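You operate a simulated robot arm through the tools that you are given. There is no shell and no other tool. Be economical: measure what you need, move in short steps, check, and stop when the job is done.

You are at the controls of a simulated robot arm. One attempt, no reset.

JOB
Clear the buffing jig and sweep up the sanding dust.
Fine: open the clamp, lay the insole in the rework tray, use the bristle brush and put it back. Set down upright: bristle brush. What is to be rubbed or washed off counts as gone when no trace of it is left.
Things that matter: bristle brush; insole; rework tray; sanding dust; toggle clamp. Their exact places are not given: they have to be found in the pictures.

Only the result counts: the job must be done as asked and must still hold three seconds after the hand-in. Knocking over, shifting, dropping, spilling or breaking anything else fails it.

ROBOT AND FRAMES
A 7-joint arm with a two-finger parallel gripper on a trunk, on a base that drives. Base frame: it is fixed to the floor where the robot stands at the start and does not move with it; the origin is under the middle of the robot, x ahead of it, y to its left, z up; the surface under the hand at the start is at about z = 860. Lengths are in mm, angles in degrees, forces in N, time in s.
Its first joint turns from -166.0 to 166.0 degrees. Places, roughly: bristle brush (12x4x6 cm) [600, -500, 900]; insole [1000, -750, 1500]; sanding dust [700, -200, 900]; toggle clamp [600, -100, 900]. Payload 3.43 kg.
Tool frame: the origin (TCP) lies between the finger pads and is the grasp point; the fingertips stand 30 mm ahead of it; z points along the fingers, y is the line along which they close. Largest opening 94 mm; finger width 28, thickness 10; the body of the gripper, 50 by 96 mm, starts 55 mm behind the TCP.
Orientation is that of the tool frame in the base frame, as a unit quaternion [w, x, y, z]. With the fingers straight down and closing along the base's y, the tool's x points along the base's -x, its y along +y and its z along -z.

CONTROLS
- The arm moves only by the tool nudge_tool. Its argument "commands" is a list of rows, each a list of 7 numbers: the shift along the tool's x, y, z in cm, then the turn, a rotation vector about the tool's x, y, z in degrees, then the finger opening in cm, from 0 to 9.4. In form: [[x, y, z, rx, ry, rz, hand], ...]. A call has 1 to 10 rows; each row shifts and turns the commanded pose from where the row before left it, along the tool's axes as they then stand. Each row takes 0.2 s and may step no farther than 50 mm and 8.6 degrees from the row before; otherwise, or with a gripper value out of range, the whole call is refused. Where a pose cannot be reached the arm comes as near as it can. A force on the tool above 70 N (or 10 N above the force at the start of the call, whichever is more), or a blocked arm, ends the call early, and 0.2 s more pass. Each finger travels about 45 mm/s and halts on what it meets, pressing with about 26 N; the grip force reading is that of the motor and also rises with nothing between the fingers. The clock runs only during rows and for 0.2 s after the last one: add rows that do not move to give the fingers time. It gives the time, the measured TCP pose, the force on the tool (base axes), the opening and the grip force at its end, in the units of the frame above (readings bear some noise), with the torque about the TCP (base axes, N m) and any sound that the robot's microphone picked up, and new pictures: "pictures" is both (left out), scene, wrist or none.
- Cameras (640 x 400 px; columns grow to the right, rows downward): "scene" is now at [493.8, 184.8, 1038]; the picture's right is [-0.41, -0.91, 0.00], its down [-0.64, 0.28, -0.72] and it looks along [0.66, -0.29, -0.70] (base axes); focal length 214 px, centre (320, 200). "wrist" rides on the gripper at [76, 14, -103] in the tool frame; the picture's right is [-0.18, 0.98, 0.00], its down [-0.75, -0.14, -0.64] and it looks along [-0.63, -0.12, 0.77] (tool axes); focal length 243 px, centre (320, 200).
- raise_lower(by): slides the trunk up (or, below 0, down) by that many mm; the arm and the scene camera ride with it, the base frame stays. It gives what a move gives, with no picture.
- roll_base(legs): drives the robot by 1 to 6 legs, each [ahead, left, turn to the left] in mm, mm and degrees, along the robot's own axes; the way and the turn of a leg run together, so that a leg with both is an arc; at most 1500 mm and 180 degrees a leg. The arm and the cameras ride along, it lands a little off, and it stops where it bumps. It gives what a move gives, and a new picture of the scene camera.
- head_to(pan, tilt): turns the head with the scene camera to pan (to the left, within 103 degrees either way) and tilt (down, from -29 to 69), counted from straight ahead of the robot. It gives what a move gives, and a new picture of the scene camera.
- locate(camera, pixels): there is no depth. For up to 12 entries [column, row, z] of the newest picture of that camera ("zoom" is the newest enlarged one), the place [x, y] in the base frame at which the ray of that pixel passes the height z, good to about 2 mm, but the place of the scene camera against the robot may be out by one fixed shift of up to 12 mm in any direction. The clock stands still meanwhile.
- close_up(camera, box): a new picture of the part [left, top, right, bottom] of that camera's present view, enlarged. The clock stands still meanwhile.
- close_job(): hands the job in; it is judged then, once.

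Work in short steps. Measure before you move; look again where a grasp or a placing could have gone wrong, and mend it. You have 80 turns and 260 pictures in all, those below and enlarged ones among them. Open the gripper and draw the arm clear of the work before you hand the job in, unless the task says otherwise; then end with one line.

The tools are called after "Emit:" by a JSON object that holds its "method" and its "body". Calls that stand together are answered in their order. nudge_tool: Moves the arm, as the interface text tells. Its arguments: {"type":"object","properties":{"commands":{"type":"array"},"pictures":{"type":"string","enum":["both","scene","wrist","none"]}},"required":["commands"]} The other tools are called the same way: raise_lower (by) slides the trunk up or down; roll_base (legs) drives the base; head_to (pan, tilt) turns the head that bears the scene camera; locate (camera, pixels) gives the place at which the rays of pixels pass given heights; close_up (camera, box) takes an enlarged picture of a part of a camera's view; close_job () hands the job in.

At the start:

```text
t: 0.0
tool_pos: [696.0, 38.6, 1230.0]
tcp_rot: [-0.003, 0.0, 1.0, 0.003]
ft_force: [-0.7, 0.1, 0.5]
torque: [-0.02, -0.03, 0.02]
finger_gap: 93.9
gripper_force: 0.0
trunk travel left (down, up): [-150.0, 340.0]
robot x, y, heading: [0.6, 2.2, 0.2]
head pan, tilt: [-23.9, 44.1]
```

scene: 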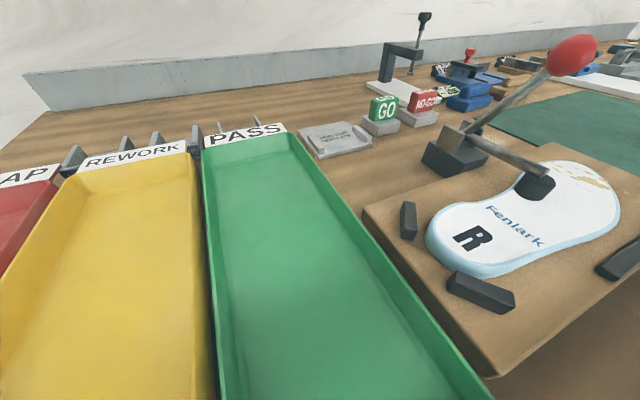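
wrist: 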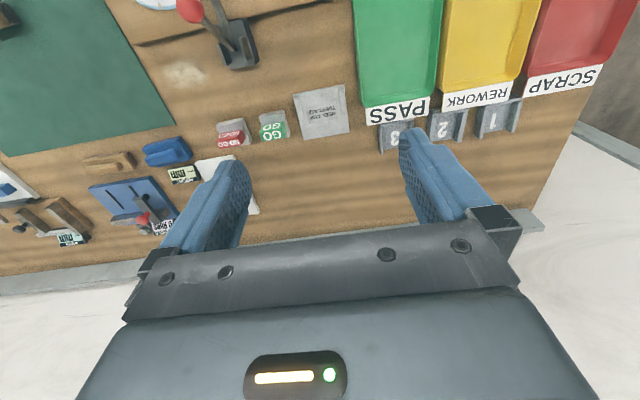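

The jig with the clamped insole is at the right of the scene picture (clamp handle ~575,55; insole ~530,210). I turn the head further right to see the brush and dust.

Emit:
{"method": "head_to", "body": {"pan": -50, "tilt": 40}}

```text
t: 0.9
tool_pos: [696.1, 37.9, 1228.4]
tcp_rot: [-0.002, 0.0, 1.0, 0.003]
ft_force: [-0.4, 0.1, 0.5]
torque: [0.0, -0.01, 0.02]
finger_gap: 94.1
gripper_force: 0.0
trunk travel left (down, up): [-150.0, 340.0]
robot x, y, heading: [-1.9, 0.3, -0.2]
head pan, tilt: [-50.0, 40.0]
```

scene: 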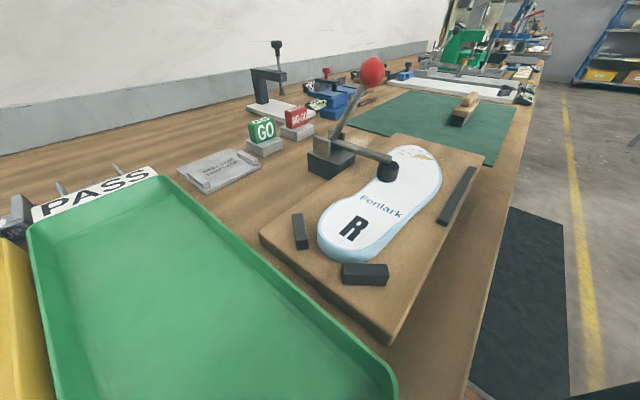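

The brush seems to be at (465,108) on the green mat. I enlarge the brush and jig areas.

Emit:
{"method": "close_up", "body": {"camera": "scene", "box": [260, 50, 500, 200]}}

Emit:
{"method": "close_up", "body": {"camera": "scene", "box": [260, 130, 500, 290]}}

Emit:
{"method": "locate", "body": {"camera": "scene", "pixels": [[465, 115, 880], [386, 170, 900], [350, 228, 890], [372, 72, 1000], [415, 155, 890], [330, 175, 880], [200, 290, 870], [463, 108, 900], [395, 335, 880], [262, 235, 880], [487, 157, 880]]}}

```text
2.67 times, centred on (380, 125) of scene
```

zoom: 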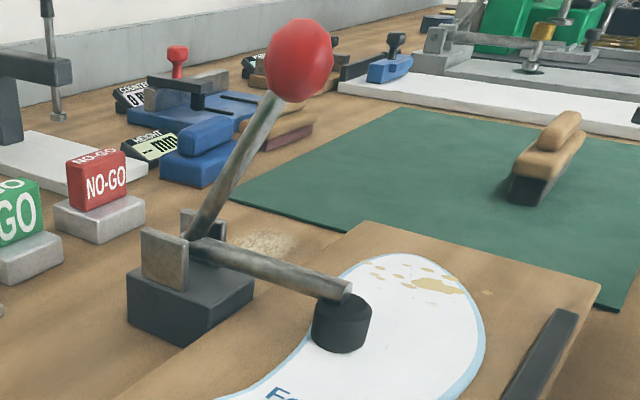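

```text
2.50 times, centred on (380, 210) of scene
```

zoom: 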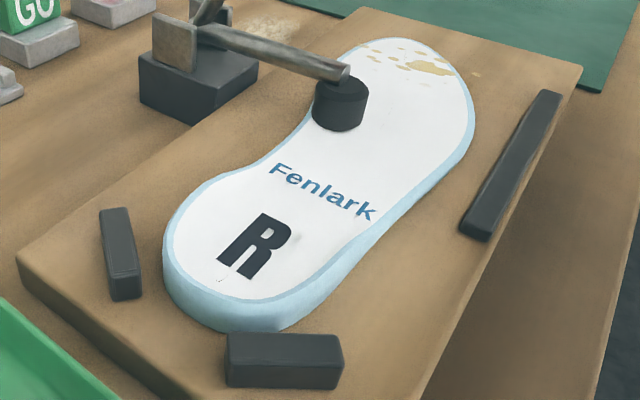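

```text
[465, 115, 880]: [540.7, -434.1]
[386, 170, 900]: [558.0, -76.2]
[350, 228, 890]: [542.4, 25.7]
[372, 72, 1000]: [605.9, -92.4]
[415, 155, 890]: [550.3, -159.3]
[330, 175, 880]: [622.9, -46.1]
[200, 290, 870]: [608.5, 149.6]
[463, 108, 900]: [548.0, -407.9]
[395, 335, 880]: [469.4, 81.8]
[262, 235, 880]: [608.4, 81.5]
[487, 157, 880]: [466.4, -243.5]
```

Dust patch seems to be behind the clamp (zoom 260,245), with tan marks at the insole heel as well. I move the arm to view these from above, and turn the head to the listed insole direction.

Emit:
{"method": "head_to", "body": {"pan": -60, "tilt": 0}}

Emit:
{"method": "nudge_tool", "body": {"commands": [[5, -5, 0, 0, 0, 0, 9.4], [5, -5, 0, 0, 0, 0, 9.4], [0, -5, 0, 0, 0, 0, 9.4], [0, -5, 0, 0, 0, 0, 9.4]], "pictures": "wrist"}}

```text
t: 2.0
tool_pos: [694.8, 38.9, 1229.5]
tcp_rot: [-0.003, -0.001, 1.0, 0.004]
ft_force: [1.1, 0.2, 0.1]
torque: [0.02, 0.01, 0.01]
finger_gap: 93.9
gripper_force: 0.1
trunk travel left (down, up): [-150.0, 340.0]
robot x, y, heading: [3.4, 2.6, -0.1]
head pan, tilt: [-60.0, 0.0]
```

scene: 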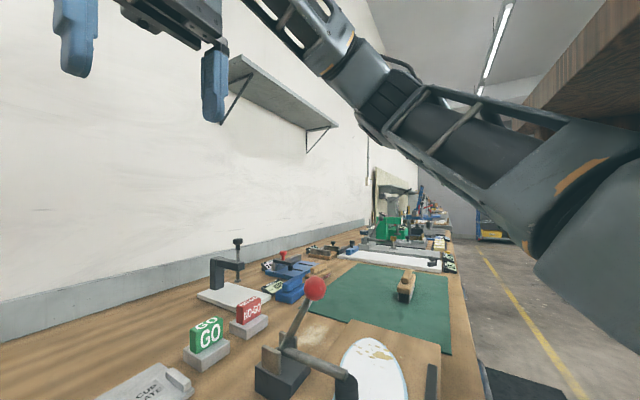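

```text
refused: row 1 steps farther than a row can; nothing moved
```

A wall shelf is up there; the clamped insole is clearly the one in the jig. I move the wrist camera over the jig.

Emit:
{"method": "nudge_tool", "body": {"commands": [[0, -5, 0, 0, 0, 0, 9.4], [0, -5, 0, 0, 0, 0, 9.4], [3, -3.5, 0, 0, 0, 0, 9.4], [3, -3.5, 0, 0, 0, 0, 9.4], [4, 0, 0, 0, 0, 0, 9.4], [4, 0, 0, 0, 0, 0, 9.4]], "pictures": "wrist"}}

Emit:
{"method": "head_to", "body": {"pan": -50, "tilt": 40}}

```text
t: 2.9
tool_pos: [671.1, -34.9, 1225.3]
tcp_rot: [-0.008, -0.11, 0.994, 0.006]
ft_force: [-0.2, 0.1, 1.4]
torque: [-0.05, 0.01, -0.04]
finger_gap: 94.3
gripper_force: 0.0
trunk travel left (down, up): [-150.0, 340.0]
robot x, y, heading: [-2.4, 2.8, -0.0]
head pan, tilt: [-60.0, 0.0]
stopped in row 4: the arm was blocked; the commanded pose is now the measured one
```

wrist: 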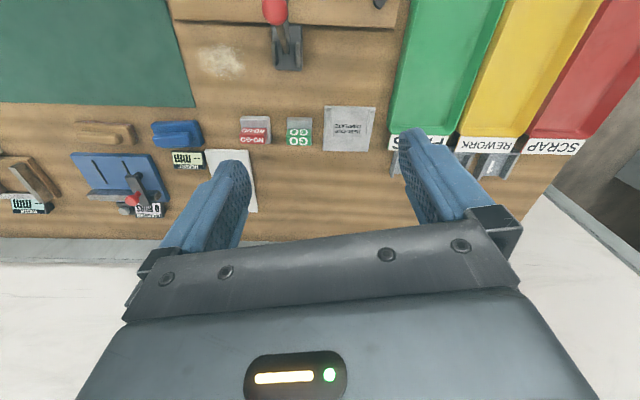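

```text
t: 4.0
tool_pos: [671.1, -35.7, 1226.4]
tcp_rot: [-0.006, -0.11, 0.994, 0.004]
ft_force: [0.0, -0.1, 0.7]
torque: [0.03, -0.01, 0.01]
finger_gap: 93.7
gripper_force: 0.0
trunk travel left (down, up): [-150.0, 340.0]
robot x, y, heading: [-0.2, 1.9, 0.0]
head pan, tilt: [-50.0, 40.0]
```

scene: 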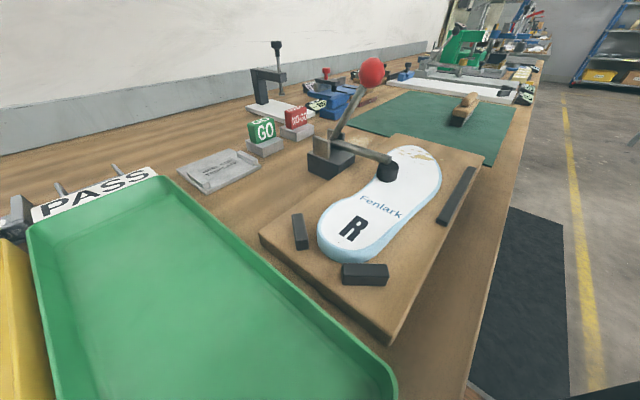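

The arm stalled near its inner reach; the jig (x≈550) is too close for this base position, so I'll have to back up. First measure from the wrist view: dust (222,62), clamp base (288,50), trays.

Emit:
{"method": "locate", "body": {"camera": "wrist", "pixels": [[222, 62, 860], [245, 62, 860], [198, 62, 860], [222, 46, 860], [222, 80, 860], [288, 70, 890], [275, 12, 1000], [180, 22, 880], [408, 5, 880], [490, 70, 865], [455, 134, 890], [530, 136, 890]]}}

Emit:
{"method": "close_up", "body": {"camera": "wrist", "box": [160, 0, 400, 150]}}

Emit:
{"method": "roll_base", "body": {"legs": [[-220, 0, 0]]}}

```text
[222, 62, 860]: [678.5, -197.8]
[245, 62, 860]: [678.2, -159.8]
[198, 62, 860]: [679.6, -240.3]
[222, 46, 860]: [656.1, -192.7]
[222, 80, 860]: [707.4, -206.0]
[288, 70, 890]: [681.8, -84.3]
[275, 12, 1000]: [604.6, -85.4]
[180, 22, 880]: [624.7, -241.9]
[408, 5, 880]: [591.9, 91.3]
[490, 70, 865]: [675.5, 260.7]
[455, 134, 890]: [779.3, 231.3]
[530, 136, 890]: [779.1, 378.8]
```

```text
2.67 times, centred on (280, 75) of wrist
```

zoom: 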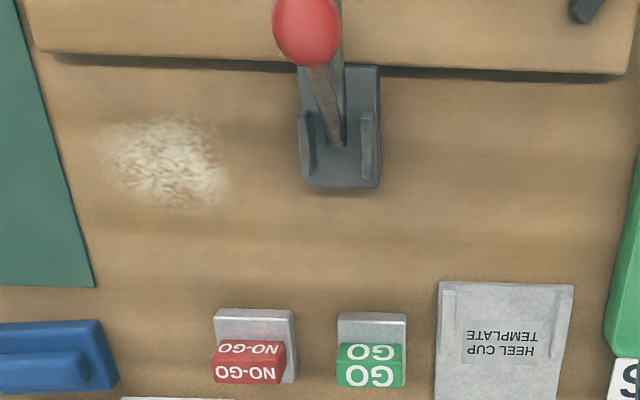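

```text
t: 5.7
tool_pos: [450.2, -34.4, 1224.7]
tcp_rot: [-0.006, -0.11, 0.994, 0.004]
ft_force: [-0.1, -0.6, 0.1]
torque: [-0.02, 0.01, -0.02]
finger_gap: 94.0
gripper_force: 0.0
trunk travel left (down, up): [-150.0, 340.0]
robot x, y, heading: [-223.4, 0.3, 0.0]
head pan, tilt: [-50.0, 40.0]
```

scene: 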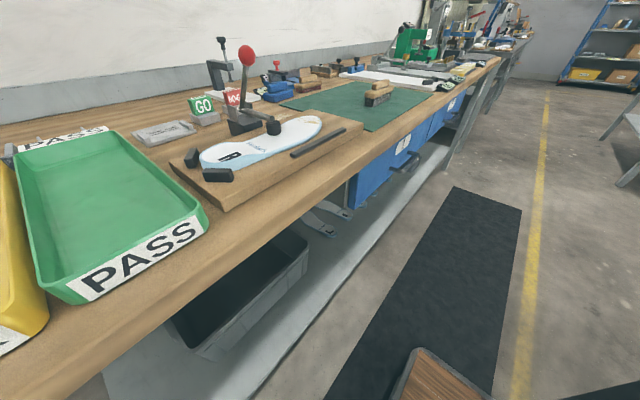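

Backed up; everything should now lie within reach. I take a wrist view of the jig (a still row).

Emit:
{"method": "nudge_tool", "body": {"commands": [[0, 0, 0, 0, 0, 0, 9.4]], "pictures": "wrist"}}

Emit:
{"method": "close_up", "body": {"camera": "scene", "box": [160, 30, 420, 190]}}

```text
t: 6.1
tool_pos: [449.2, -35.0, 1224.7]
tcp_rot: [-0.007, -0.11, 0.994, 0.006]
ft_force: [0.3, -0.1, -0.8]
torque: [0.0, -0.01, -0.03]
finger_gap: 93.6
gripper_force: 0.1
trunk travel left (down, up): [-150.0, 340.0]
robot x, y, heading: [-222.4, -0.0, 0.1]
head pan, tilt: [-50.0, 40.0]
```

wrist: 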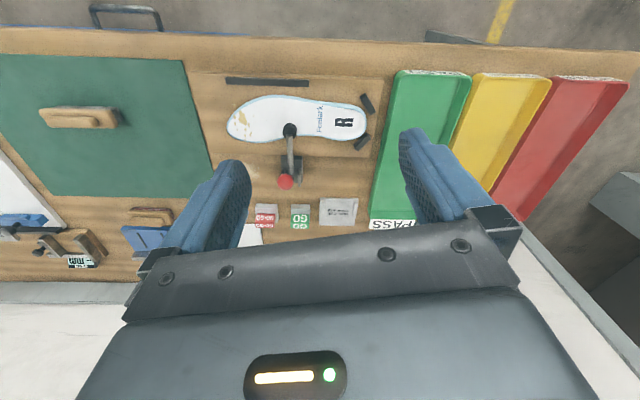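

```text
2.46 times, centred on (290, 110) of scene
```

zoom: 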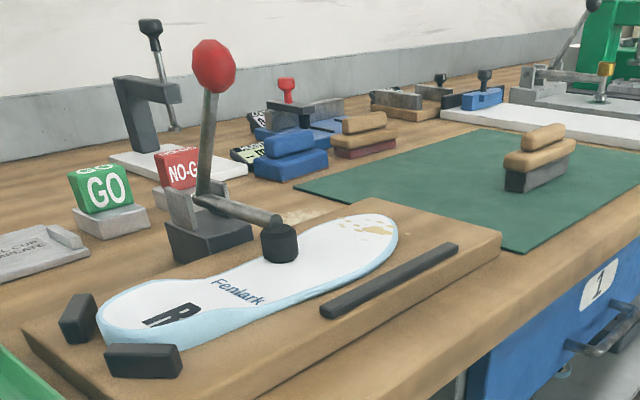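

The wrist sees insole (295,120), clamp and trays. I measure them.

Emit:
{"method": "close_up", "body": {"camera": "wrist", "box": [210, 60, 400, 200]}}

Emit:
{"method": "close_up", "body": {"camera": "wrist", "box": [20, 80, 180, 180]}}

Emit:
{"method": "locate", "body": {"camera": "wrist", "pixels": [[227, 123, 890], [367, 122, 890], [290, 130, 910], [286, 182, 1020], [292, 183, 880], [300, 157, 885], [281, 157, 885], [513, 76, 890], [486, 71, 890], [548, 82, 890], [453, 146, 890], [320, 120, 890]]}}

Emit:
{"method": "locate", "body": {"camera": "wrist", "pixels": [[335, 103, 890], [340, 139, 890], [305, 97, 890], [305, 139, 890], [250, 98, 890], [260, 139, 890], [192, 75, 880], [384, 80, 880], [360, 143, 890], [367, 103, 890], [38, 115, 930], [120, 118, 930]]}}

```text
2.86 times, centred on (305, 130) of wrist
```

zoom: 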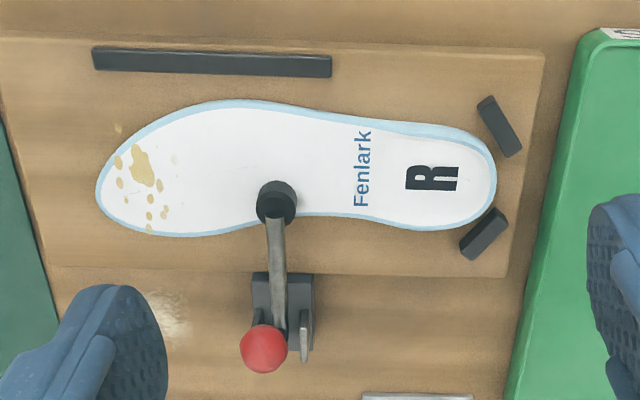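

```text
4.00 times, centred on (100, 130) of wrist
```

zoom: 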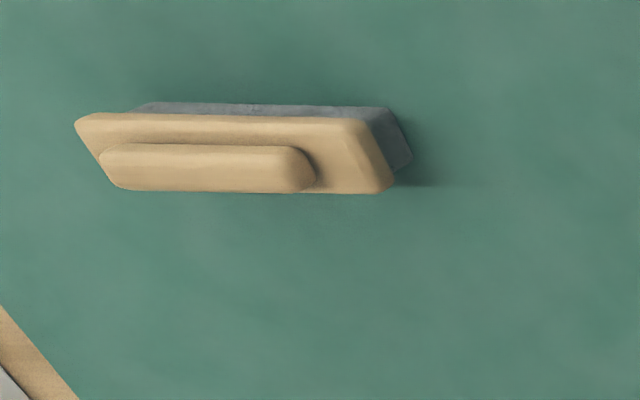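

```text
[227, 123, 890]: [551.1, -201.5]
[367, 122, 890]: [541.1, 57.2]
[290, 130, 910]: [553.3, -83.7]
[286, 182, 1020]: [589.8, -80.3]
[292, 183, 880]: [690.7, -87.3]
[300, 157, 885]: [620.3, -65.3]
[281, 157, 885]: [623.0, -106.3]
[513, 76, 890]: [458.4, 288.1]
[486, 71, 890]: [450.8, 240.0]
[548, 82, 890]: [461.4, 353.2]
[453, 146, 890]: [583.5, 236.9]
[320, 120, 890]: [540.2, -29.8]
```

```text
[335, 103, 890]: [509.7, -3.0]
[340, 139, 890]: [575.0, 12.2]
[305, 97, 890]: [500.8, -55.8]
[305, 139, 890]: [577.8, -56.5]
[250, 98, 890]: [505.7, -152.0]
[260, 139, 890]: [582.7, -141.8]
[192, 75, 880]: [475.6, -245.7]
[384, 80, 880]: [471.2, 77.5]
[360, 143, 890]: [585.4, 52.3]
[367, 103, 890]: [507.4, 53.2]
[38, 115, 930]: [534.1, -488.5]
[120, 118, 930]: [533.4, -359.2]
```

Ball of the handle triangulates to about (605,-86,999), hinge near (655,-85,~915). I straighten the wrist, close the fingers, and come down just in front of the ball to push it back (+x).

Emit:
{"method": "nudge_tool", "body": {"commands": [[-2, 0, 0, 0, 0, 6.3, 0], [-2, 0, 0, 0, 0, 6.3, 0], [-3.5, -2.5, 0, 0, 0, 0, 0], [-3, -2.6, 0, 0, 0, 0, 0], [0, 0, 4.5, 0, 0, 0, 0], [0, 0, 4.5, 0, 0, 0, 0], [0, 0, 4.5, 0, 0, 0, 0]]}}

```text
t: 7.7
tool_pos: [551.1, -76.1, 1088.6]
tcp_rot: [-0.007, -0.001, 1.0, 0.003]
ft_force: [0.4, -0.3, -0.4]
torque: [-0.02, 0.01, -0.04]
finger_gap: 0.0
gripper_force: 25.5
trunk travel left (down, up): [-150.0, 340.0]
robot x, y, heading: [-219.2, -4.3, -0.2]
head pan, tilt: [-50.0, 40.0]
```

scene: 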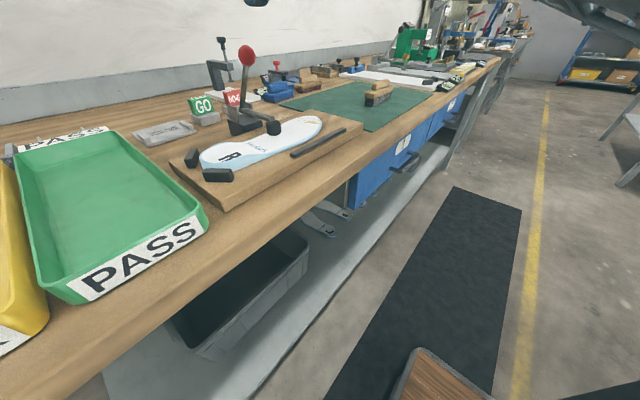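
wrist: 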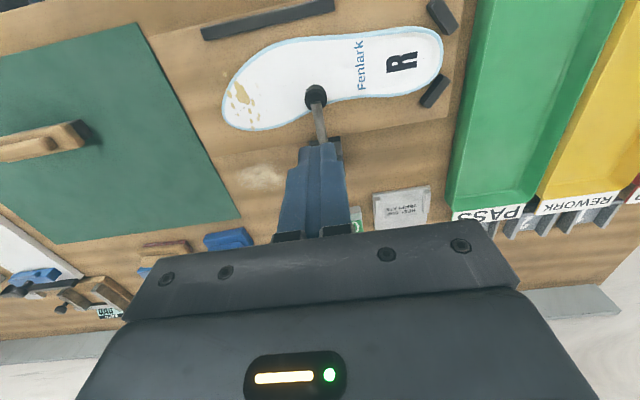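

Continue: shift y by -10 mm, down to z≈1010, with a scene view turned to the clamp.

Emit:
{"method": "nudge_tool", "body": {"commands": [[0, -1, 4, 0, 0, 0, 0], [0, 0, 3.8, 0, 0, 0, 0], [-1, 0, 0, 0, 0, 0, 0]], "pictures": "none"}}

Emit:
{"method": "head_to", "body": {"pan": -35, "tilt": 18}}

Emit:
{"method": "close_up", "body": {"camera": "scene", "box": [220, 120, 420, 245]}}

```text
t: 8.5
tool_pos: [560.0, -87.0, 1010.6]
tcp_rot: [-0.008, 0.0, 1.0, 0.003]
ft_force: [-0.1, -0.8, -0.2]
torque: [-0.01, -0.02, -0.04]
finger_gap: 0.0
gripper_force: 25.7
trunk travel left (down, up): [-150.0, 340.0]
robot x, y, heading: [-225.8, 0.5, 0.3]
head pan, tilt: [-50.0, 40.0]
```

```text
t: 9.3
tool_pos: [559.2, -88.3, 1009.9]
tcp_rot: [-0.007, 0.0, 1.0, 0.004]
ft_force: [0.3, -0.6, 0.1]
torque: [0.0, 0.01, 0.01]
finger_gap: 0.0
gripper_force: 26.7
trunk travel left (down, up): [-150.0, 340.0]
robot x, y, heading: [-221.8, -0.3, -0.0]
head pan, tilt: [-35.0, 18.0]
```

scene: 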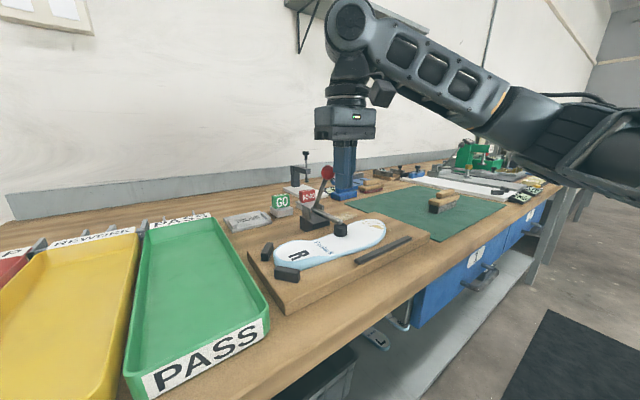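

```text
3.20 times, centred on (320, 182) of scene
```

zoom: 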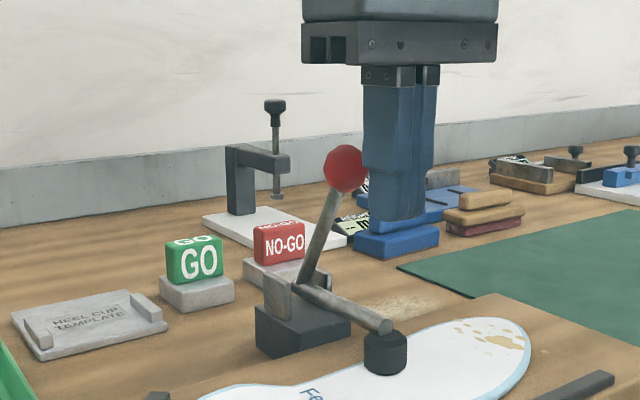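

Fingers stand just in front of the ball at matching height. I push along +x in steps.

Emit:
{"method": "nudge_tool", "body": {"commands": [[-2, 0, 0, 0, 0, 0, 0], [-2, 0, 0, 0, 0, 0, 0], [-2, 0, 0, 0, 0, 0, 0], [-2, 0, 0, 0, 0, 0, 0]], "pictures": "none"}}

Emit:
{"method": "close_up", "body": {"camera": "scene", "box": [220, 120, 420, 245]}}

```text
t: 10.3
tool_pos: [640.5, -87.7, 1008.5]
tcp_rot: [-0.007, -0.001, 1.0, 0.004]
ft_force: [-0.6, -0.9, -0.2]
torque: [-0.01, -0.01, -0.01]
finger_gap: 0.0
gripper_force: 25.8
trunk travel left (down, up): [-150.0, 340.0]
robot x, y, heading: [-223.3, 1.6, 0.2]
head pan, tilt: [-35.0, 18.0]
```

```text
3.20 times, centred on (320, 182) of scene
```

zoom: 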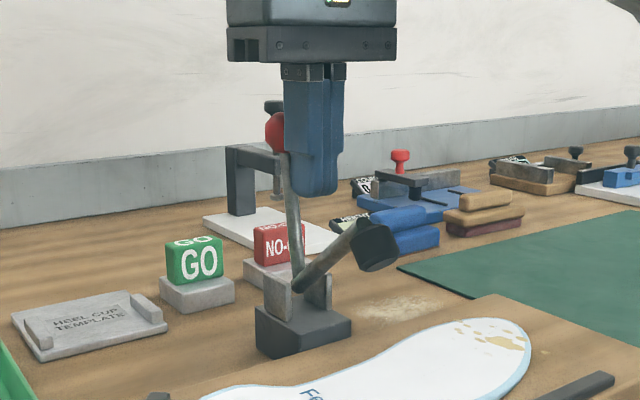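

The clamp arm is lifting with the handle. Continue the push, following the arc downwards.

Emit:
{"method": "nudge_tool", "body": {"commands": [[-2, 0, 0.2, 0, 0, 0, 0], [-2, 0, 0.6, 0, 0, 0, 0], [-1.5, 0, 1, 0, 0, 0, 0]], "pictures": "none"}}

Emit:
{"method": "close_up", "body": {"camera": "scene", "box": [220, 120, 420, 245]}}

```text
t: 11.0
tool_pos: [669.3, -87.5, 1003.8]
tcp_rot: [-0.018, -0.007, 1.0, 0.002]
ft_force: [-30.9, -0.7, 20.7]
torque: [0.08, 0.7, 0.05]
finger_gap: 0.0
gripper_force: 26.0
trunk travel left (down, up): [-150.0, 340.0]
robot x, y, heading: [-221.1, -2.5, 0.3]
head pan, tilt: [-35.0, 18.0]
stopped in row 3: the force on the tool passed its limit at 100 N (the readings are from after the stop); the commanded pose is now the measured one
```

```text
3.20 times, centred on (320, 182) of scene
```

zoom: 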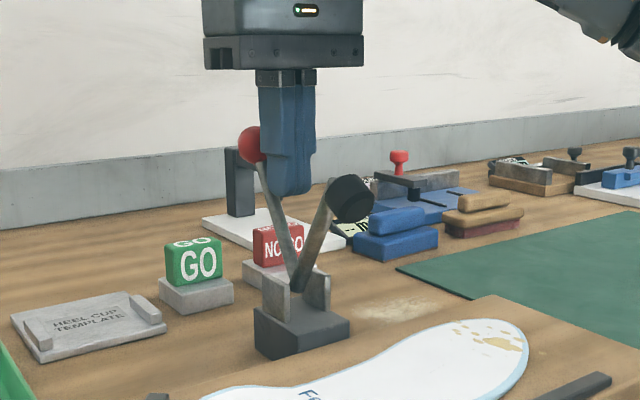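

The handle hit its end stop with the arm raised steeply. I back off a little and rise, and check it stays open.

Emit:
{"method": "nudge_tool", "body": {"commands": [[0.8, 0, -1, 0, 0, 0, 0], [0, 0, -5, 0, 0, 0, 0], [0, 0, -5, 0, 0, 0, 0], [0, 0, -5, 0, 0, 0, 2]], "pictures": "wrist"}}

Emit:
{"method": "close_up", "body": {"camera": "scene", "box": [220, 120, 420, 245]}}

```text
t: 12.0
tool_pos: [670.5, -88.5, 1161.7]
tcp_rot: [-0.018, -0.005, 1.0, 0.002]
ft_force: [0.2, -1.0, -0.3]
torque: [0.01, 0.06, 0.03]
finger_gap: 20.3
gripper_force: 0.0
trunk travel left (down, up): [-150.0, 340.0]
robot x, y, heading: [-224.1, 1.3, 0.1]
head pan, tilt: [-35.0, 18.0]
```

wrist: 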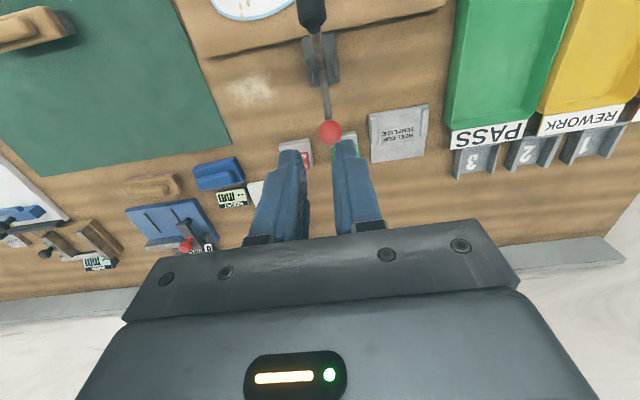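

```text
3.20 times, centred on (320, 182) of scene
```

zoom: 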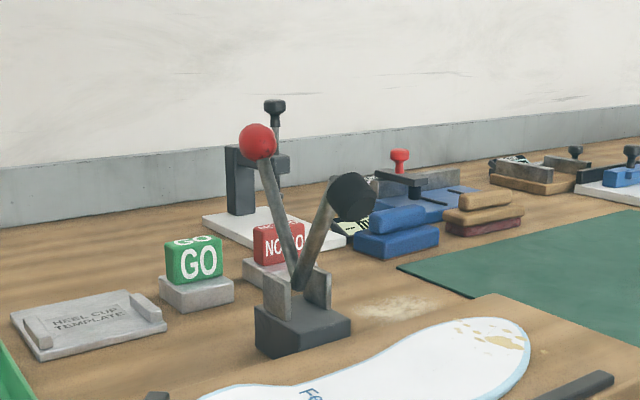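

The clamp stays open. Now I move over the insole and turn the wrist 90° so the fingers close along x across the insole's waist.

Emit:
{"method": "nudge_tool", "body": {"commands": [[3, 2.5, 0, 0, -2, 0, 9.4], [3.5, 2.5, 0, 0, 0, 0, 9.4], [3.5, 2.3, 0, 0, 0, 0, 9.4], [3, 0, 0, 0, 0, 0, 9.4], [0, 0, 0, 0, 0, 8.5, 9.4], [0, 0, 0, 0, 0, 8.5, 9.4], [0, 0, 0, 0, 0, 8.5, 9.4], [0, 0, 0, 0, 0, 8.5, 9.4], [0, 0, 0, 0, 0, 8.5, 9.4], [0, 0, 0, 0, 0, 8.5, 9.4]], "pictures": "none"}}

Emit:
{"method": "nudge_tool", "body": {"commands": [[0, 0, 0, 0, 0, 8.5, 9.4], [0, 0, 0, 0, 0, 8.5, 9.4], [0, 0, 0, 0, 0, 8.5, 9.4], [0, 0, 0, 0, 0, 8.5, 9.4], [0, 0, 0, 0, 0, 4.9, 9.4]], "pictures": "wrist"}}

```text
t: 14.2
tool_pos: [540.3, -17.5, 1165.1]
tcp_rot: [-0.001, 0.426, 0.905, 0.002]
ft_force: [0.0, -0.4, 0.5]
torque: [0.0, 0.0, -0.01]
finger_gap: 94.1
gripper_force: 0.0
trunk travel left (down, up): [-150.0, 340.0]
robot x, y, heading: [-224.3, 4.4, 0.2]
head pan, tilt: [-35.0, 18.0]
```

```text
t: 15.4
tool_pos: [539.5, -16.5, 1163.2]
tcp_rot: [-0.001, 0.703, 0.711, 0.002]
ft_force: [-0.2, -0.2, -0.2]
torque: [-0.02, 0.0, 0.0]
finger_gap: 94.1
gripper_force: 0.2
trunk travel left (down, up): [-150.0, 340.0]
robot x, y, heading: [-224.1, 1.2, 0.2]
head pan, tilt: [-35.0, 18.0]
```

wrist: 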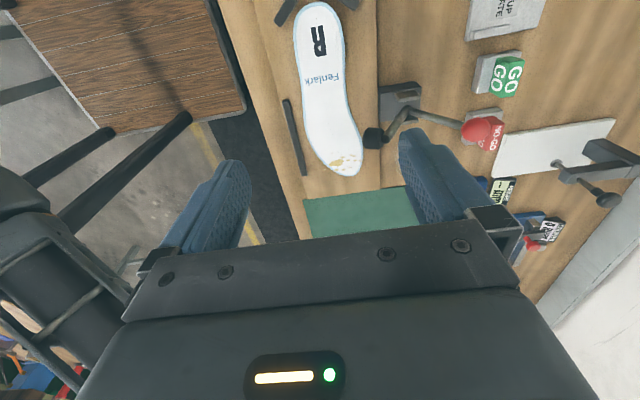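

Fingers now close along x. Measure the insole outline here and the clamp pad.

Emit:
{"method": "close_up", "body": {"camera": "wrist", "box": [260, 0, 420, 190]}}

Emit:
{"method": "locate", "body": {"camera": "wrist", "pixels": [[318, 3, 890], [347, 175, 890], [295, 40, 890], [343, 40, 890], [302, 80, 890], [348, 80, 890], [306, 130, 890], [362, 140, 890], [378, 80, 880], [304, 175, 880], [373, 138, 980]]}}

```text
2.11 times, centred on (340, 95) of wrist
```

zoom: 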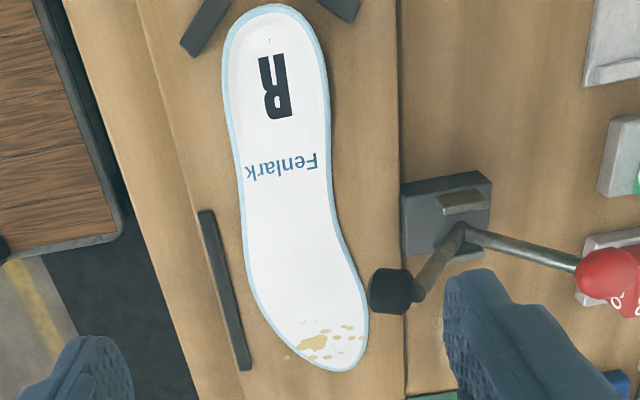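

```text
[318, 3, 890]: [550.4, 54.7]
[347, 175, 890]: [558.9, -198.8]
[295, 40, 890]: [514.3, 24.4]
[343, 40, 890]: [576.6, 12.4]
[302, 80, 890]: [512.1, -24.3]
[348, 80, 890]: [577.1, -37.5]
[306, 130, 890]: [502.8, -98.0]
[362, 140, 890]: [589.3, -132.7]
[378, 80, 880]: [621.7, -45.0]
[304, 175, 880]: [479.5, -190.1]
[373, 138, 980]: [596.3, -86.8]
```

Insole waist centre ≈ (545,-20), width ≈ 65 mm. I lower the open gripper over it to TCP z≈925.

Emit:
{"method": "nudge_tool", "body": {"commands": [[-0.3, 0.5, 4.5, 0, 0, 0, 9.4], [0, 0, 4.5, 0, 0, 0, 9.4], [0, 0, 4.5, 0, 0, 0, 9.4], [0, 0, 4.5, 0, 0, 0, 9.4], [0, 0, 3.8, 0, 0, 0, 9.4], [0, 0, 2, 0, 0, 0, 9.4]]}}

Emit:
{"method": "close_up", "body": {"camera": "scene", "box": [220, 180, 420, 305]}}

```text
t: 16.8
tool_pos: [545.5, -18.8, 924.9]
tcp_rot: [-0.001, 0.703, 0.712, 0.002]
ft_force: [-0.1, 1.0, 0.4]
torque: [0.01, -0.01, 0.0]
finger_gap: 94.0
gripper_force: 0.0
trunk travel left (down, up): [-150.0, 340.0]
robot x, y, heading: [-224.4, -0.0, 0.3]
head pan, tilt: [-35.0, 18.0]
```

scene: 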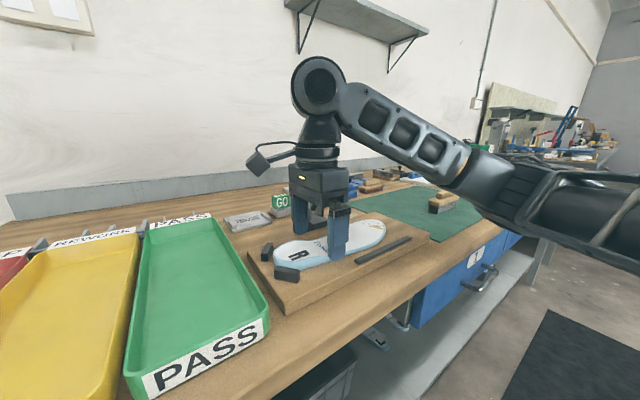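
wrist: 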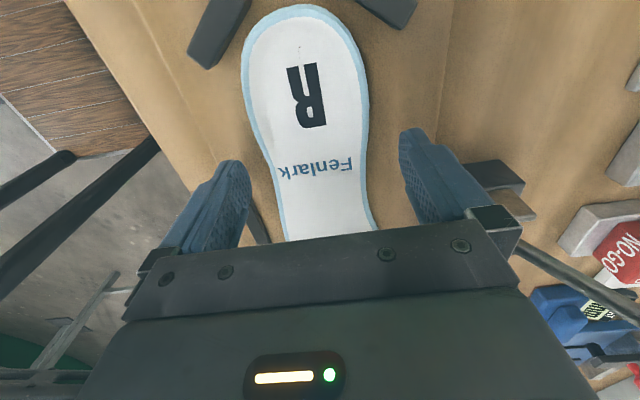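

```text
3.20 times, centred on (320, 242) of scene
```

zoom: 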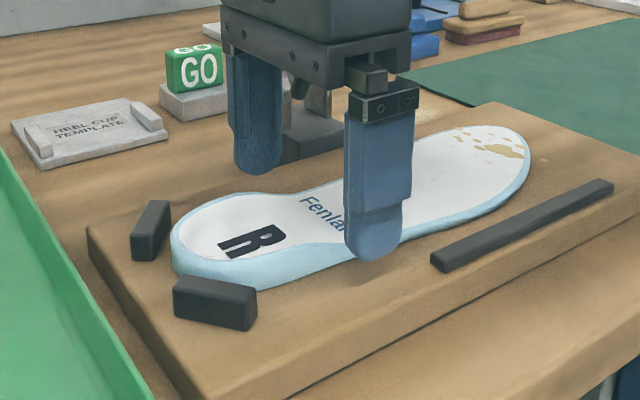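

Centred nicely; the tips are still a bit above the board. I lower further in small steps watching the force.

Emit:
{"method": "nudge_tool", "body": {"commands": [[0, 0, 0.4, 0, 0, 0, 9.4], [0, 0, 0.4, 0, 0, 0, 9.4]], "pictures": "none"}}

Emit:
{"method": "close_up", "body": {"camera": "scene", "box": [270, 190, 390, 275]}}

```text
t: 17.4
tool_pos: [545.6, -18.0, 916.4]
tcp_rot: [-0.002, 0.703, 0.711, 0.001]
ft_force: [-0.1, 0.8, 0.7]
torque: [0.02, 0.01, 0.02]
finger_gap: 94.0
gripper_force: 0.1
trunk travel left (down, up): [-150.0, 340.0]
robot x, y, heading: [-214.6, -1.4, 0.1]
head pan, tilt: [-35.0, 18.0]
```

```text
4.71 times, centred on (330, 232) of scene
```

zoom: 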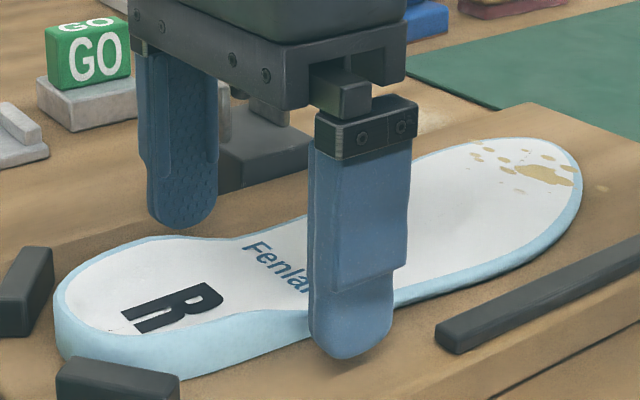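

Still free; a few mm more.

Emit:
{"method": "nudge_tool", "body": {"commands": [[0, 0, 0.3, 0, 0, 0, 9.4], [0, 0, 0.3, 0, 0, 0, 9.4]], "pictures": "none"}}

Emit:
{"method": "close_up", "body": {"camera": "scene", "box": [270, 190, 390, 275]}}

```text
t: 18.0
tool_pos: [544.9, -18.0, 912.7]
tcp_rot: [-0.002, 0.702, 0.712, 0.002]
ft_force: [0.1, 1.6, 4.6]
torque: [-0.02, 0.25, -0.04]
finger_gap: 94.0
gripper_force: 0.1
trunk travel left (down, up): [-150.0, 340.0]
robot x, y, heading: [-220.5, 2.0, 0.1]
head pan, tilt: [-35.0, 18.0]
```

```text
4.71 times, centred on (330, 232) of scene
```

zoom: 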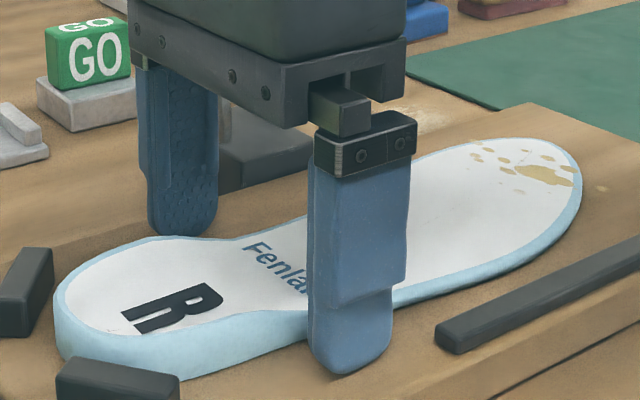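

Touching the board lightly (4.6 N), board at ≈882. I raise 3 mm and close.

Emit:
{"method": "nudge_tool", "body": {"commands": [[0, 0, -0.4, 0, 0, 0, 9.4], [0, 0, 0, 0, 0, 0, 6.5], [0, 0, 0, 0, 0, 0, 5], [0, 0, 0, 0, 0, 0, 4.5], [0, 0, 0, 0, 0, 0, 4.5]], "pictures": "none"}}

Emit:
{"method": "close_up", "body": {"camera": "scene", "box": [270, 190, 390, 275]}}

```text
t: 19.2
tool_pos: [544.5, -18.9, 914.9]
tcp_rot: [-0.002, 0.703, 0.711, 0.002]
ft_force: [0.5, 0.1, 0.2]
torque: [-0.01, -0.01, 0.02]
finger_gap: 68.3
gripper_force: 26.2
trunk travel left (down, up): [-150.0, 340.0]
robot x, y, heading: [-221.9, -0.0, 0.2]
head pan, tilt: [-35.0, 18.0]
```

```text
4.71 times, centred on (330, 232) of scene
```

zoom: 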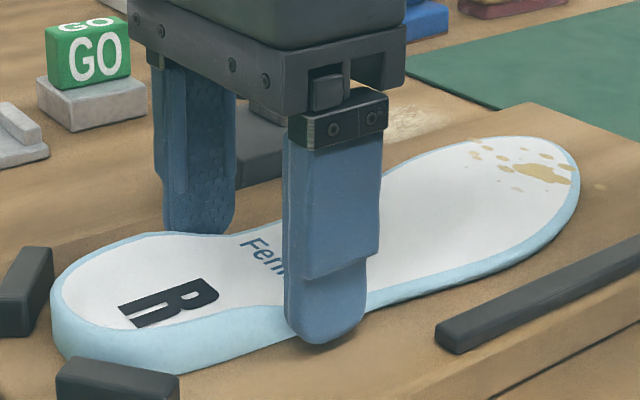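

Gripped (68 mm). I lift 4 cm, move -x 4 cm to clear the clamp pad, then rise.

Emit:
{"method": "nudge_tool", "body": {"commands": [[0, 0, -2, 0, 0, 0, 4.5], [0, 0, -2, 0, 0, 0, 4.5], [1, -4, 0, 0, 0, 0, 4.5], [0, 0, -4, 0, 0, 0, 4.5], [0, 0, -4, 0, 0, 0, 4.5], [0, 0, -4, 0, 0, 0, 4.5]]}}

```text
t: 20.6
tool_pos: [505.6, -10.8, 1075.2]
tcp_rot: [-0.002, 0.702, 0.712, 0.002]
ft_force: [0.5, -0.3, 0.0]
torque: [0.02, 0.05, 0.0]
finger_gap: 45.2
gripper_force: 0.2
trunk travel left (down, up): [-150.0, 340.0]
robot x, y, heading: [-220.5, -1.1, 0.4]
head pan, tilt: [-35.0, 18.0]
```

scene: 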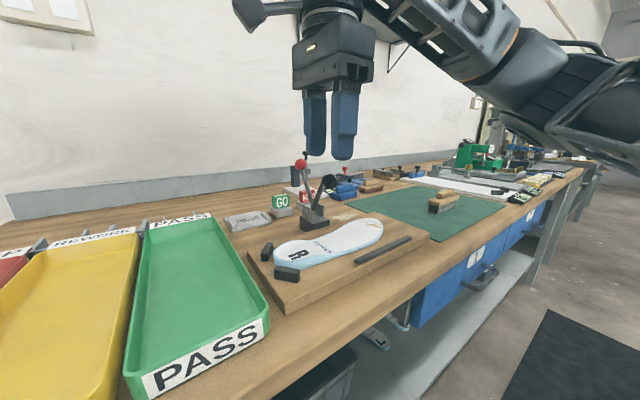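
wrist: 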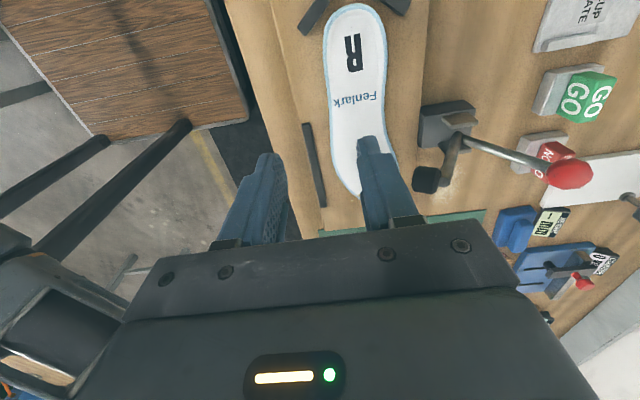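

The insole slipped out (gap 45) and lies in the jig. I check where it lies now versus before.

Emit:
{"method": "close_up", "body": {"camera": "wrist", "box": [270, 0, 470, 220]}}

Emit:
{"method": "close_up", "body": {"camera": "scene", "box": [230, 170, 430, 295]}}

Emit:
{"method": "locate", "body": {"camera": "wrist", "pixels": [[353, 4, 890], [359, 193, 890], [323, 45, 890], [387, 45, 890], [328, 100, 890], [388, 100, 890], [331, 150, 890], [427, 180, 980]]}}

```text
1.82 times, centred on (370, 110) of wrist
```

zoom: 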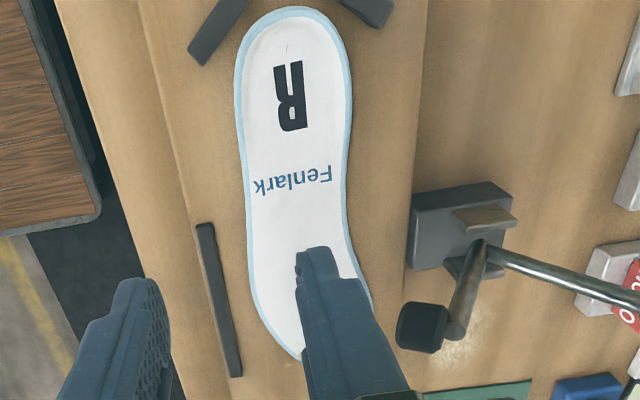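

```text
3.20 times, centred on (330, 232) of scene
```

zoom: 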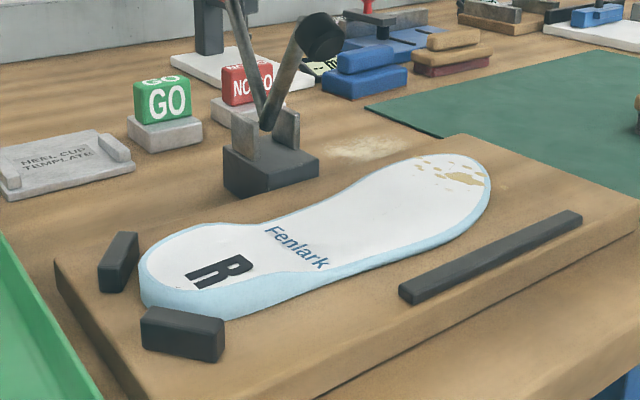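

```text
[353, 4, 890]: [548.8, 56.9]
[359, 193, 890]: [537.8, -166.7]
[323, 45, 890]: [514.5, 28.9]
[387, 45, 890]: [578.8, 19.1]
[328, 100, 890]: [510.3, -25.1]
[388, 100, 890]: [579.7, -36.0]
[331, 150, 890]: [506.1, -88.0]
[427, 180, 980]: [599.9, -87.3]
```

The insole hardly moved—the fingers slid up off it. I regrip lower and slightly nearer its centre (y≈-30), then lift very gently watching the force.

Emit:
{"method": "nudge_tool", "body": {"commands": [[-2, 4, 0, 0, 0, 0, 9.4], [0, 0, 4.5, 0, 0, 0, 9.4], [0, 0, 4.5, 0, 0, 0, 9.4], [0, 0, 4, 0, 0, 0, 9.4], [0, 0, 2.6, 0, 0, 0, 9.4], [0, 0, 0.5, 0, 0, 0, 9.4]], "pictures": "wrist"}}

```text
t: 22.0
tool_pos: [545.7, -28.4, 913.9]
tcp_rot: [-0.003, 0.703, 0.711, 0.002]
ft_force: [0.0, 0.0, -0.4]
torque: [0.02, 0.01, -0.04]
finger_gap: 93.8
gripper_force: 0.2
trunk travel left (down, up): [-150.0, 340.0]
robot x, y, heading: [-223.3, 0.2, 0.2]
head pan, tilt: [-35.0, 18.0]
```

wrist: 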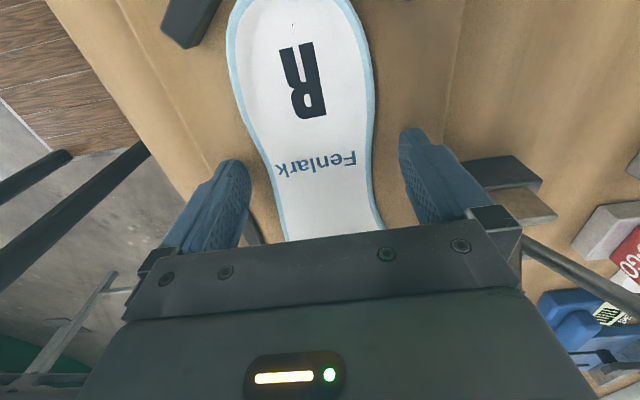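

No contact yet. Down 1.5 mm, close firmly, and lift 3 mm.

Emit:
{"method": "nudge_tool", "body": {"commands": [[0, 0, 0.15, 0, 0, 0, 9.4], [0, 0, 0, 0, 0, 0, 5], [0, 0, 0, 0, 0, 0, 2], [0, 0, 0, 0, 0, 0, 0], [0, 0, 0, 0, 0, 0, 0]], "pictures": "none"}}

Emit:
{"method": "nudge_tool", "body": {"commands": [[0, 0, -0.3, 0, 0, 0, 0]], "pictures": "none"}}

Emit:
{"method": "nudge_tool", "body": {"commands": [[0, 0, -0.4, 0, 0, 0, 0]], "pictures": "none"}}

Emit:
{"method": "close_up", "body": {"camera": "scene", "box": [250, 190, 410, 290]}}

```text
t: 23.2
tool_pos: [545.0, -27.8, 912.7]
tcp_rot: [-0.002, 0.703, 0.711, 0.002]
ft_force: [-0.4, -0.1, -0.7]
torque: [0.01, 0.01, -0.05]
finger_gap: 67.3
gripper_force: 26.5
trunk travel left (down, up): [-150.0, 340.0]
robot x, y, heading: [-223.2, 0.1, 0.0]
head pan, tilt: [-35.0, 18.0]
```

```text
t: 23.6
tool_pos: [545.3, -28.5, 916.5]
tcp_rot: [-0.002, 0.703, 0.711, 0.002]
ft_force: [-0.4, -0.1, -0.1]
torque: [0.0, -0.02, -0.02]
finger_gap: 67.3
gripper_force: 25.8
trunk travel left (down, up): [-150.0, 340.0]
robot x, y, heading: [-223.4, -5.6, -0.2]
head pan, tilt: [-35.0, 18.0]
```

```text
t: 24.0
tool_pos: [545.1, -29.1, 920.4]
tcp_rot: [-0.002, 0.703, 0.711, 0.001]
ft_force: [0.4, 0.3, -0.5]
torque: [0.02, -0.01, -0.01]
finger_gap: 67.1
gripper_force: 26.4
trunk travel left (down, up): [-150.0, 340.0]
robot x, y, heading: [-223.4, -1.8, 0.5]
head pan, tilt: [-35.0, 18.0]
```

```text
4.00 times, centred on (330, 240) of scene
```

zoom: 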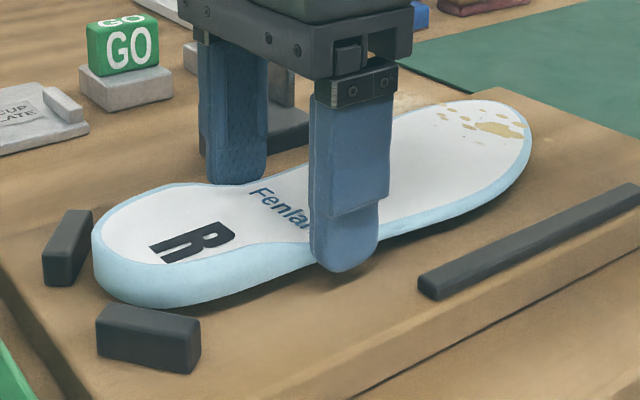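

It lifts with the fingers this time. Continue slowly, 2 cm.

Emit:
{"method": "nudge_tool", "body": {"commands": [[0, 0, -0.5, 0, 0, 0, 0], [0, 0, -0.5, 0, 0, 0, 0], [0, 0, -0.5, 0, 0, 0, 0], [0, 0, -0.5, 0, 0, 0, 0]], "pictures": "none"}}

Emit:
{"method": "close_up", "body": {"camera": "scene", "box": [230, 170, 430, 295]}}

```text
t: 25.0
tool_pos: [545.0, -28.6, 941.2]
tcp_rot: [-0.002, 0.702, 0.712, 0.002]
ft_force: [0.4, -0.2, -0.1]
torque: [0.01, -0.03, 0.04]
finger_gap: 67.2
gripper_force: 26.0
trunk travel left (down, up): [-150.0, 340.0]
robot x, y, heading: [-222.5, 0.2, 0.1]
head pan, tilt: [-35.0, 18.0]
```

```text
3.20 times, centred on (330, 232) of scene
```

zoom: 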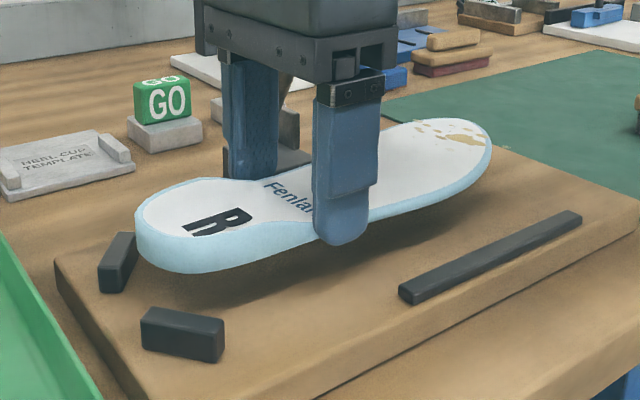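

Held level. Slowly draw it away from the clamp (-x, +y) then up.

Emit:
{"method": "nudge_tool", "body": {"commands": [[0, -1.5, 0, 0, 0, 0, 0], [0, -1.5, 0, 0, 0, 0, 0], [1, -1, -0.5, 0, 0, 0, 0], [1, 0, -1, 0, 0, 0, 0], [1, 0, -1.5, 0, 0, 0, 0], [1, 0, -2, 0, 0, 0, 0], [1, 0, -2, 0, 0, 0, 0]], "pictures": "scene"}}

```text
t: 26.6
tool_pos: [502.9, 20.5, 1010.1]
tcp_rot: [-0.002, 0.702, 0.713, 0.001]
ft_force: [0.0, -0.2, -0.7]
torque: [0.03, -0.02, 0.01]
finger_gap: 66.8
gripper_force: 26.2
trunk travel left (down, up): [-150.0, 340.0]
robot x, y, heading: [-220.7, 0.7, -0.2]
head pan, tilt: [-35.0, 18.0]
```

scene: 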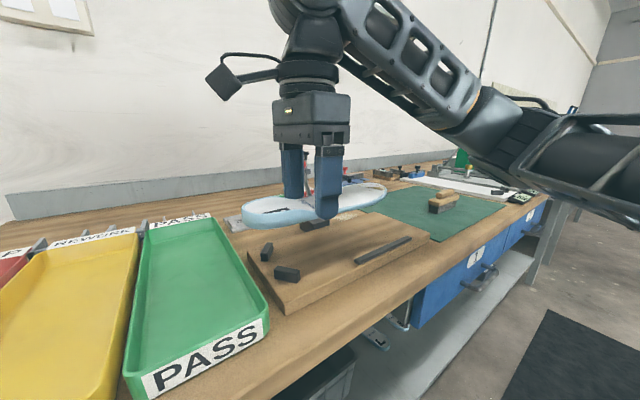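

Clear of the clamp. I carry it toward +y over the trays, rising a little.

Emit:
{"method": "nudge_tool", "body": {"commands": [[2, 0, -1, 0, 0, 0, 0], [2.5, 0, -1, 0, 0, 0, 0], [2.5, 0, -1, 0, 0, 0, 0], [2.5, 0.5, 0, 0, 0, 0, 0], [2.5, 0.5, 0, 0, 0, 0, 0], [2.5, 0.5, 0, 0, 0, 0, 0], [2.5, 0.5, 0, 0, 0, 0, 0], [2.5, 0.5, 0, 0, 0, 0, 0], [2.5, 0.5, 0, 0, 0, 0, 0], [2.5, 0.5, 0, 0, 0, 0, 0]], "pictures": "none"}}

Emit:
{"method": "nudge_tool", "body": {"commands": [[0, 0, 0, 0, 0, -8, 0], [0, 0, 0, 0, 0, -8, 0], [0, 0, 0, 0, 0, -8, 0], [0, 0, 0, 0, 0, -8, 0], [0, 0, 0, 0, 0, -8, 0], [0, 0, 0, 0, 0, -8, 0], [0, 0, 0, 0, 0, -8, 0], [0, 0, 0, 0, 0, -8, 0], [0, 0, 0, 0, 0, -8, 0], [0, 0, 0, 0, 0, -8, 0]], "pictures": "none"}}

Emit:
{"method": "nudge_tool", "body": {"commands": [[0, 0, 0, 0, 0, -8, 0], [0, 0, 0, 0, 0, -2.7, 0]], "pictures": "wrist"}}

Emit:
{"method": "head_to", "body": {"pan": 5, "tilt": 20}}

```text
t: 28.8
tool_pos: [535.8, 265.5, 1041.5]
tcp_rot: [-0.001, 0.703, 0.712, 0.002]
ft_force: [-0.5, -0.2, 0.0]
torque: [0.01, -0.01, -0.03]
finger_gap: 66.7
gripper_force: 25.8
trunk travel left (down, up): [-150.0, 340.0]
robot x, y, heading: [-219.6, 1.6, 0.2]
head pan, tilt: [-35.0, 18.0]
```

```text
t: 31.0
tool_pos: [535.9, 265.9, 1041.4]
tcp_rot: [0.0, 0.079, 0.997, 0.003]
ft_force: [-0.1, -0.4, 0.6]
torque: [-0.03, 0.0, 0.04]
finger_gap: 66.7
gripper_force: 25.8
trunk travel left (down, up): [-150.0, 340.0]
robot x, y, heading: [-219.6, 2.3, 0.1]
head pan, tilt: [-35.0, 18.0]
```

```text
t: 31.6
tool_pos: [537.1, 265.4, 1042.4]
tcp_rot: [0.0, -0.013, 1.0, 0.003]
ft_force: [-0.5, 0.6, -0.8]
torque: [-0.01, 0.05, -0.01]
finger_gap: 66.7
gripper_force: 26.4
trunk travel left (down, up): [-150.0, 340.0]
robot x, y, heading: [-221.4, 1.1, 0.2]
head pan, tilt: [-35.0, 18.0]
```

wrist: 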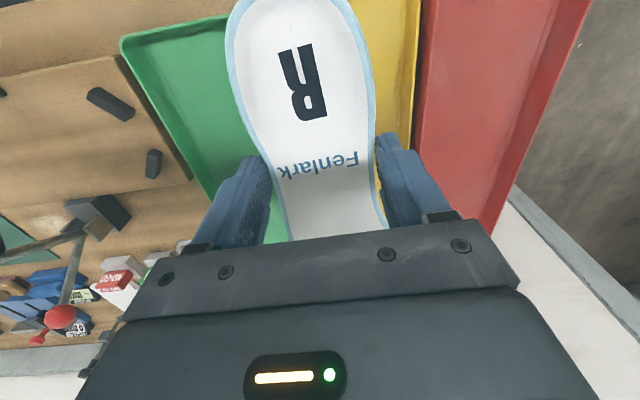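

```text
t: 32.6
tool_pos: [536.1, 266.3, 1041.5]
tcp_rot: [0.0, -0.012, 1.0, 0.002]
ft_force: [-0.2, 0.4, -0.3]
torque: [-0.02, 0.03, 0.0]
finger_gap: 66.5
gripper_force: 25.7
trunk travel left (down, up): [-150.0, 340.0]
robot x, y, heading: [-225.0, 1.7, 0.1]
head pan, tilt: [5.0, 20.0]
```

scene: 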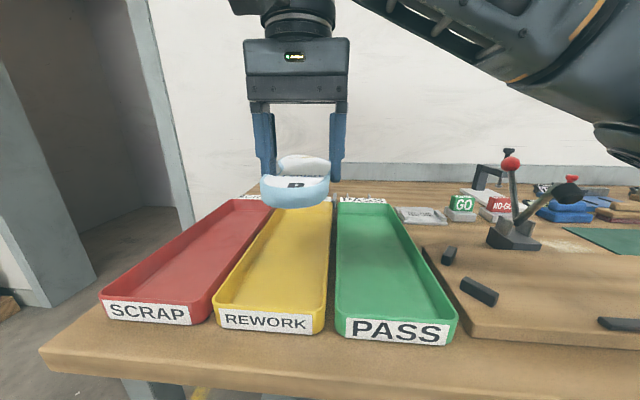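

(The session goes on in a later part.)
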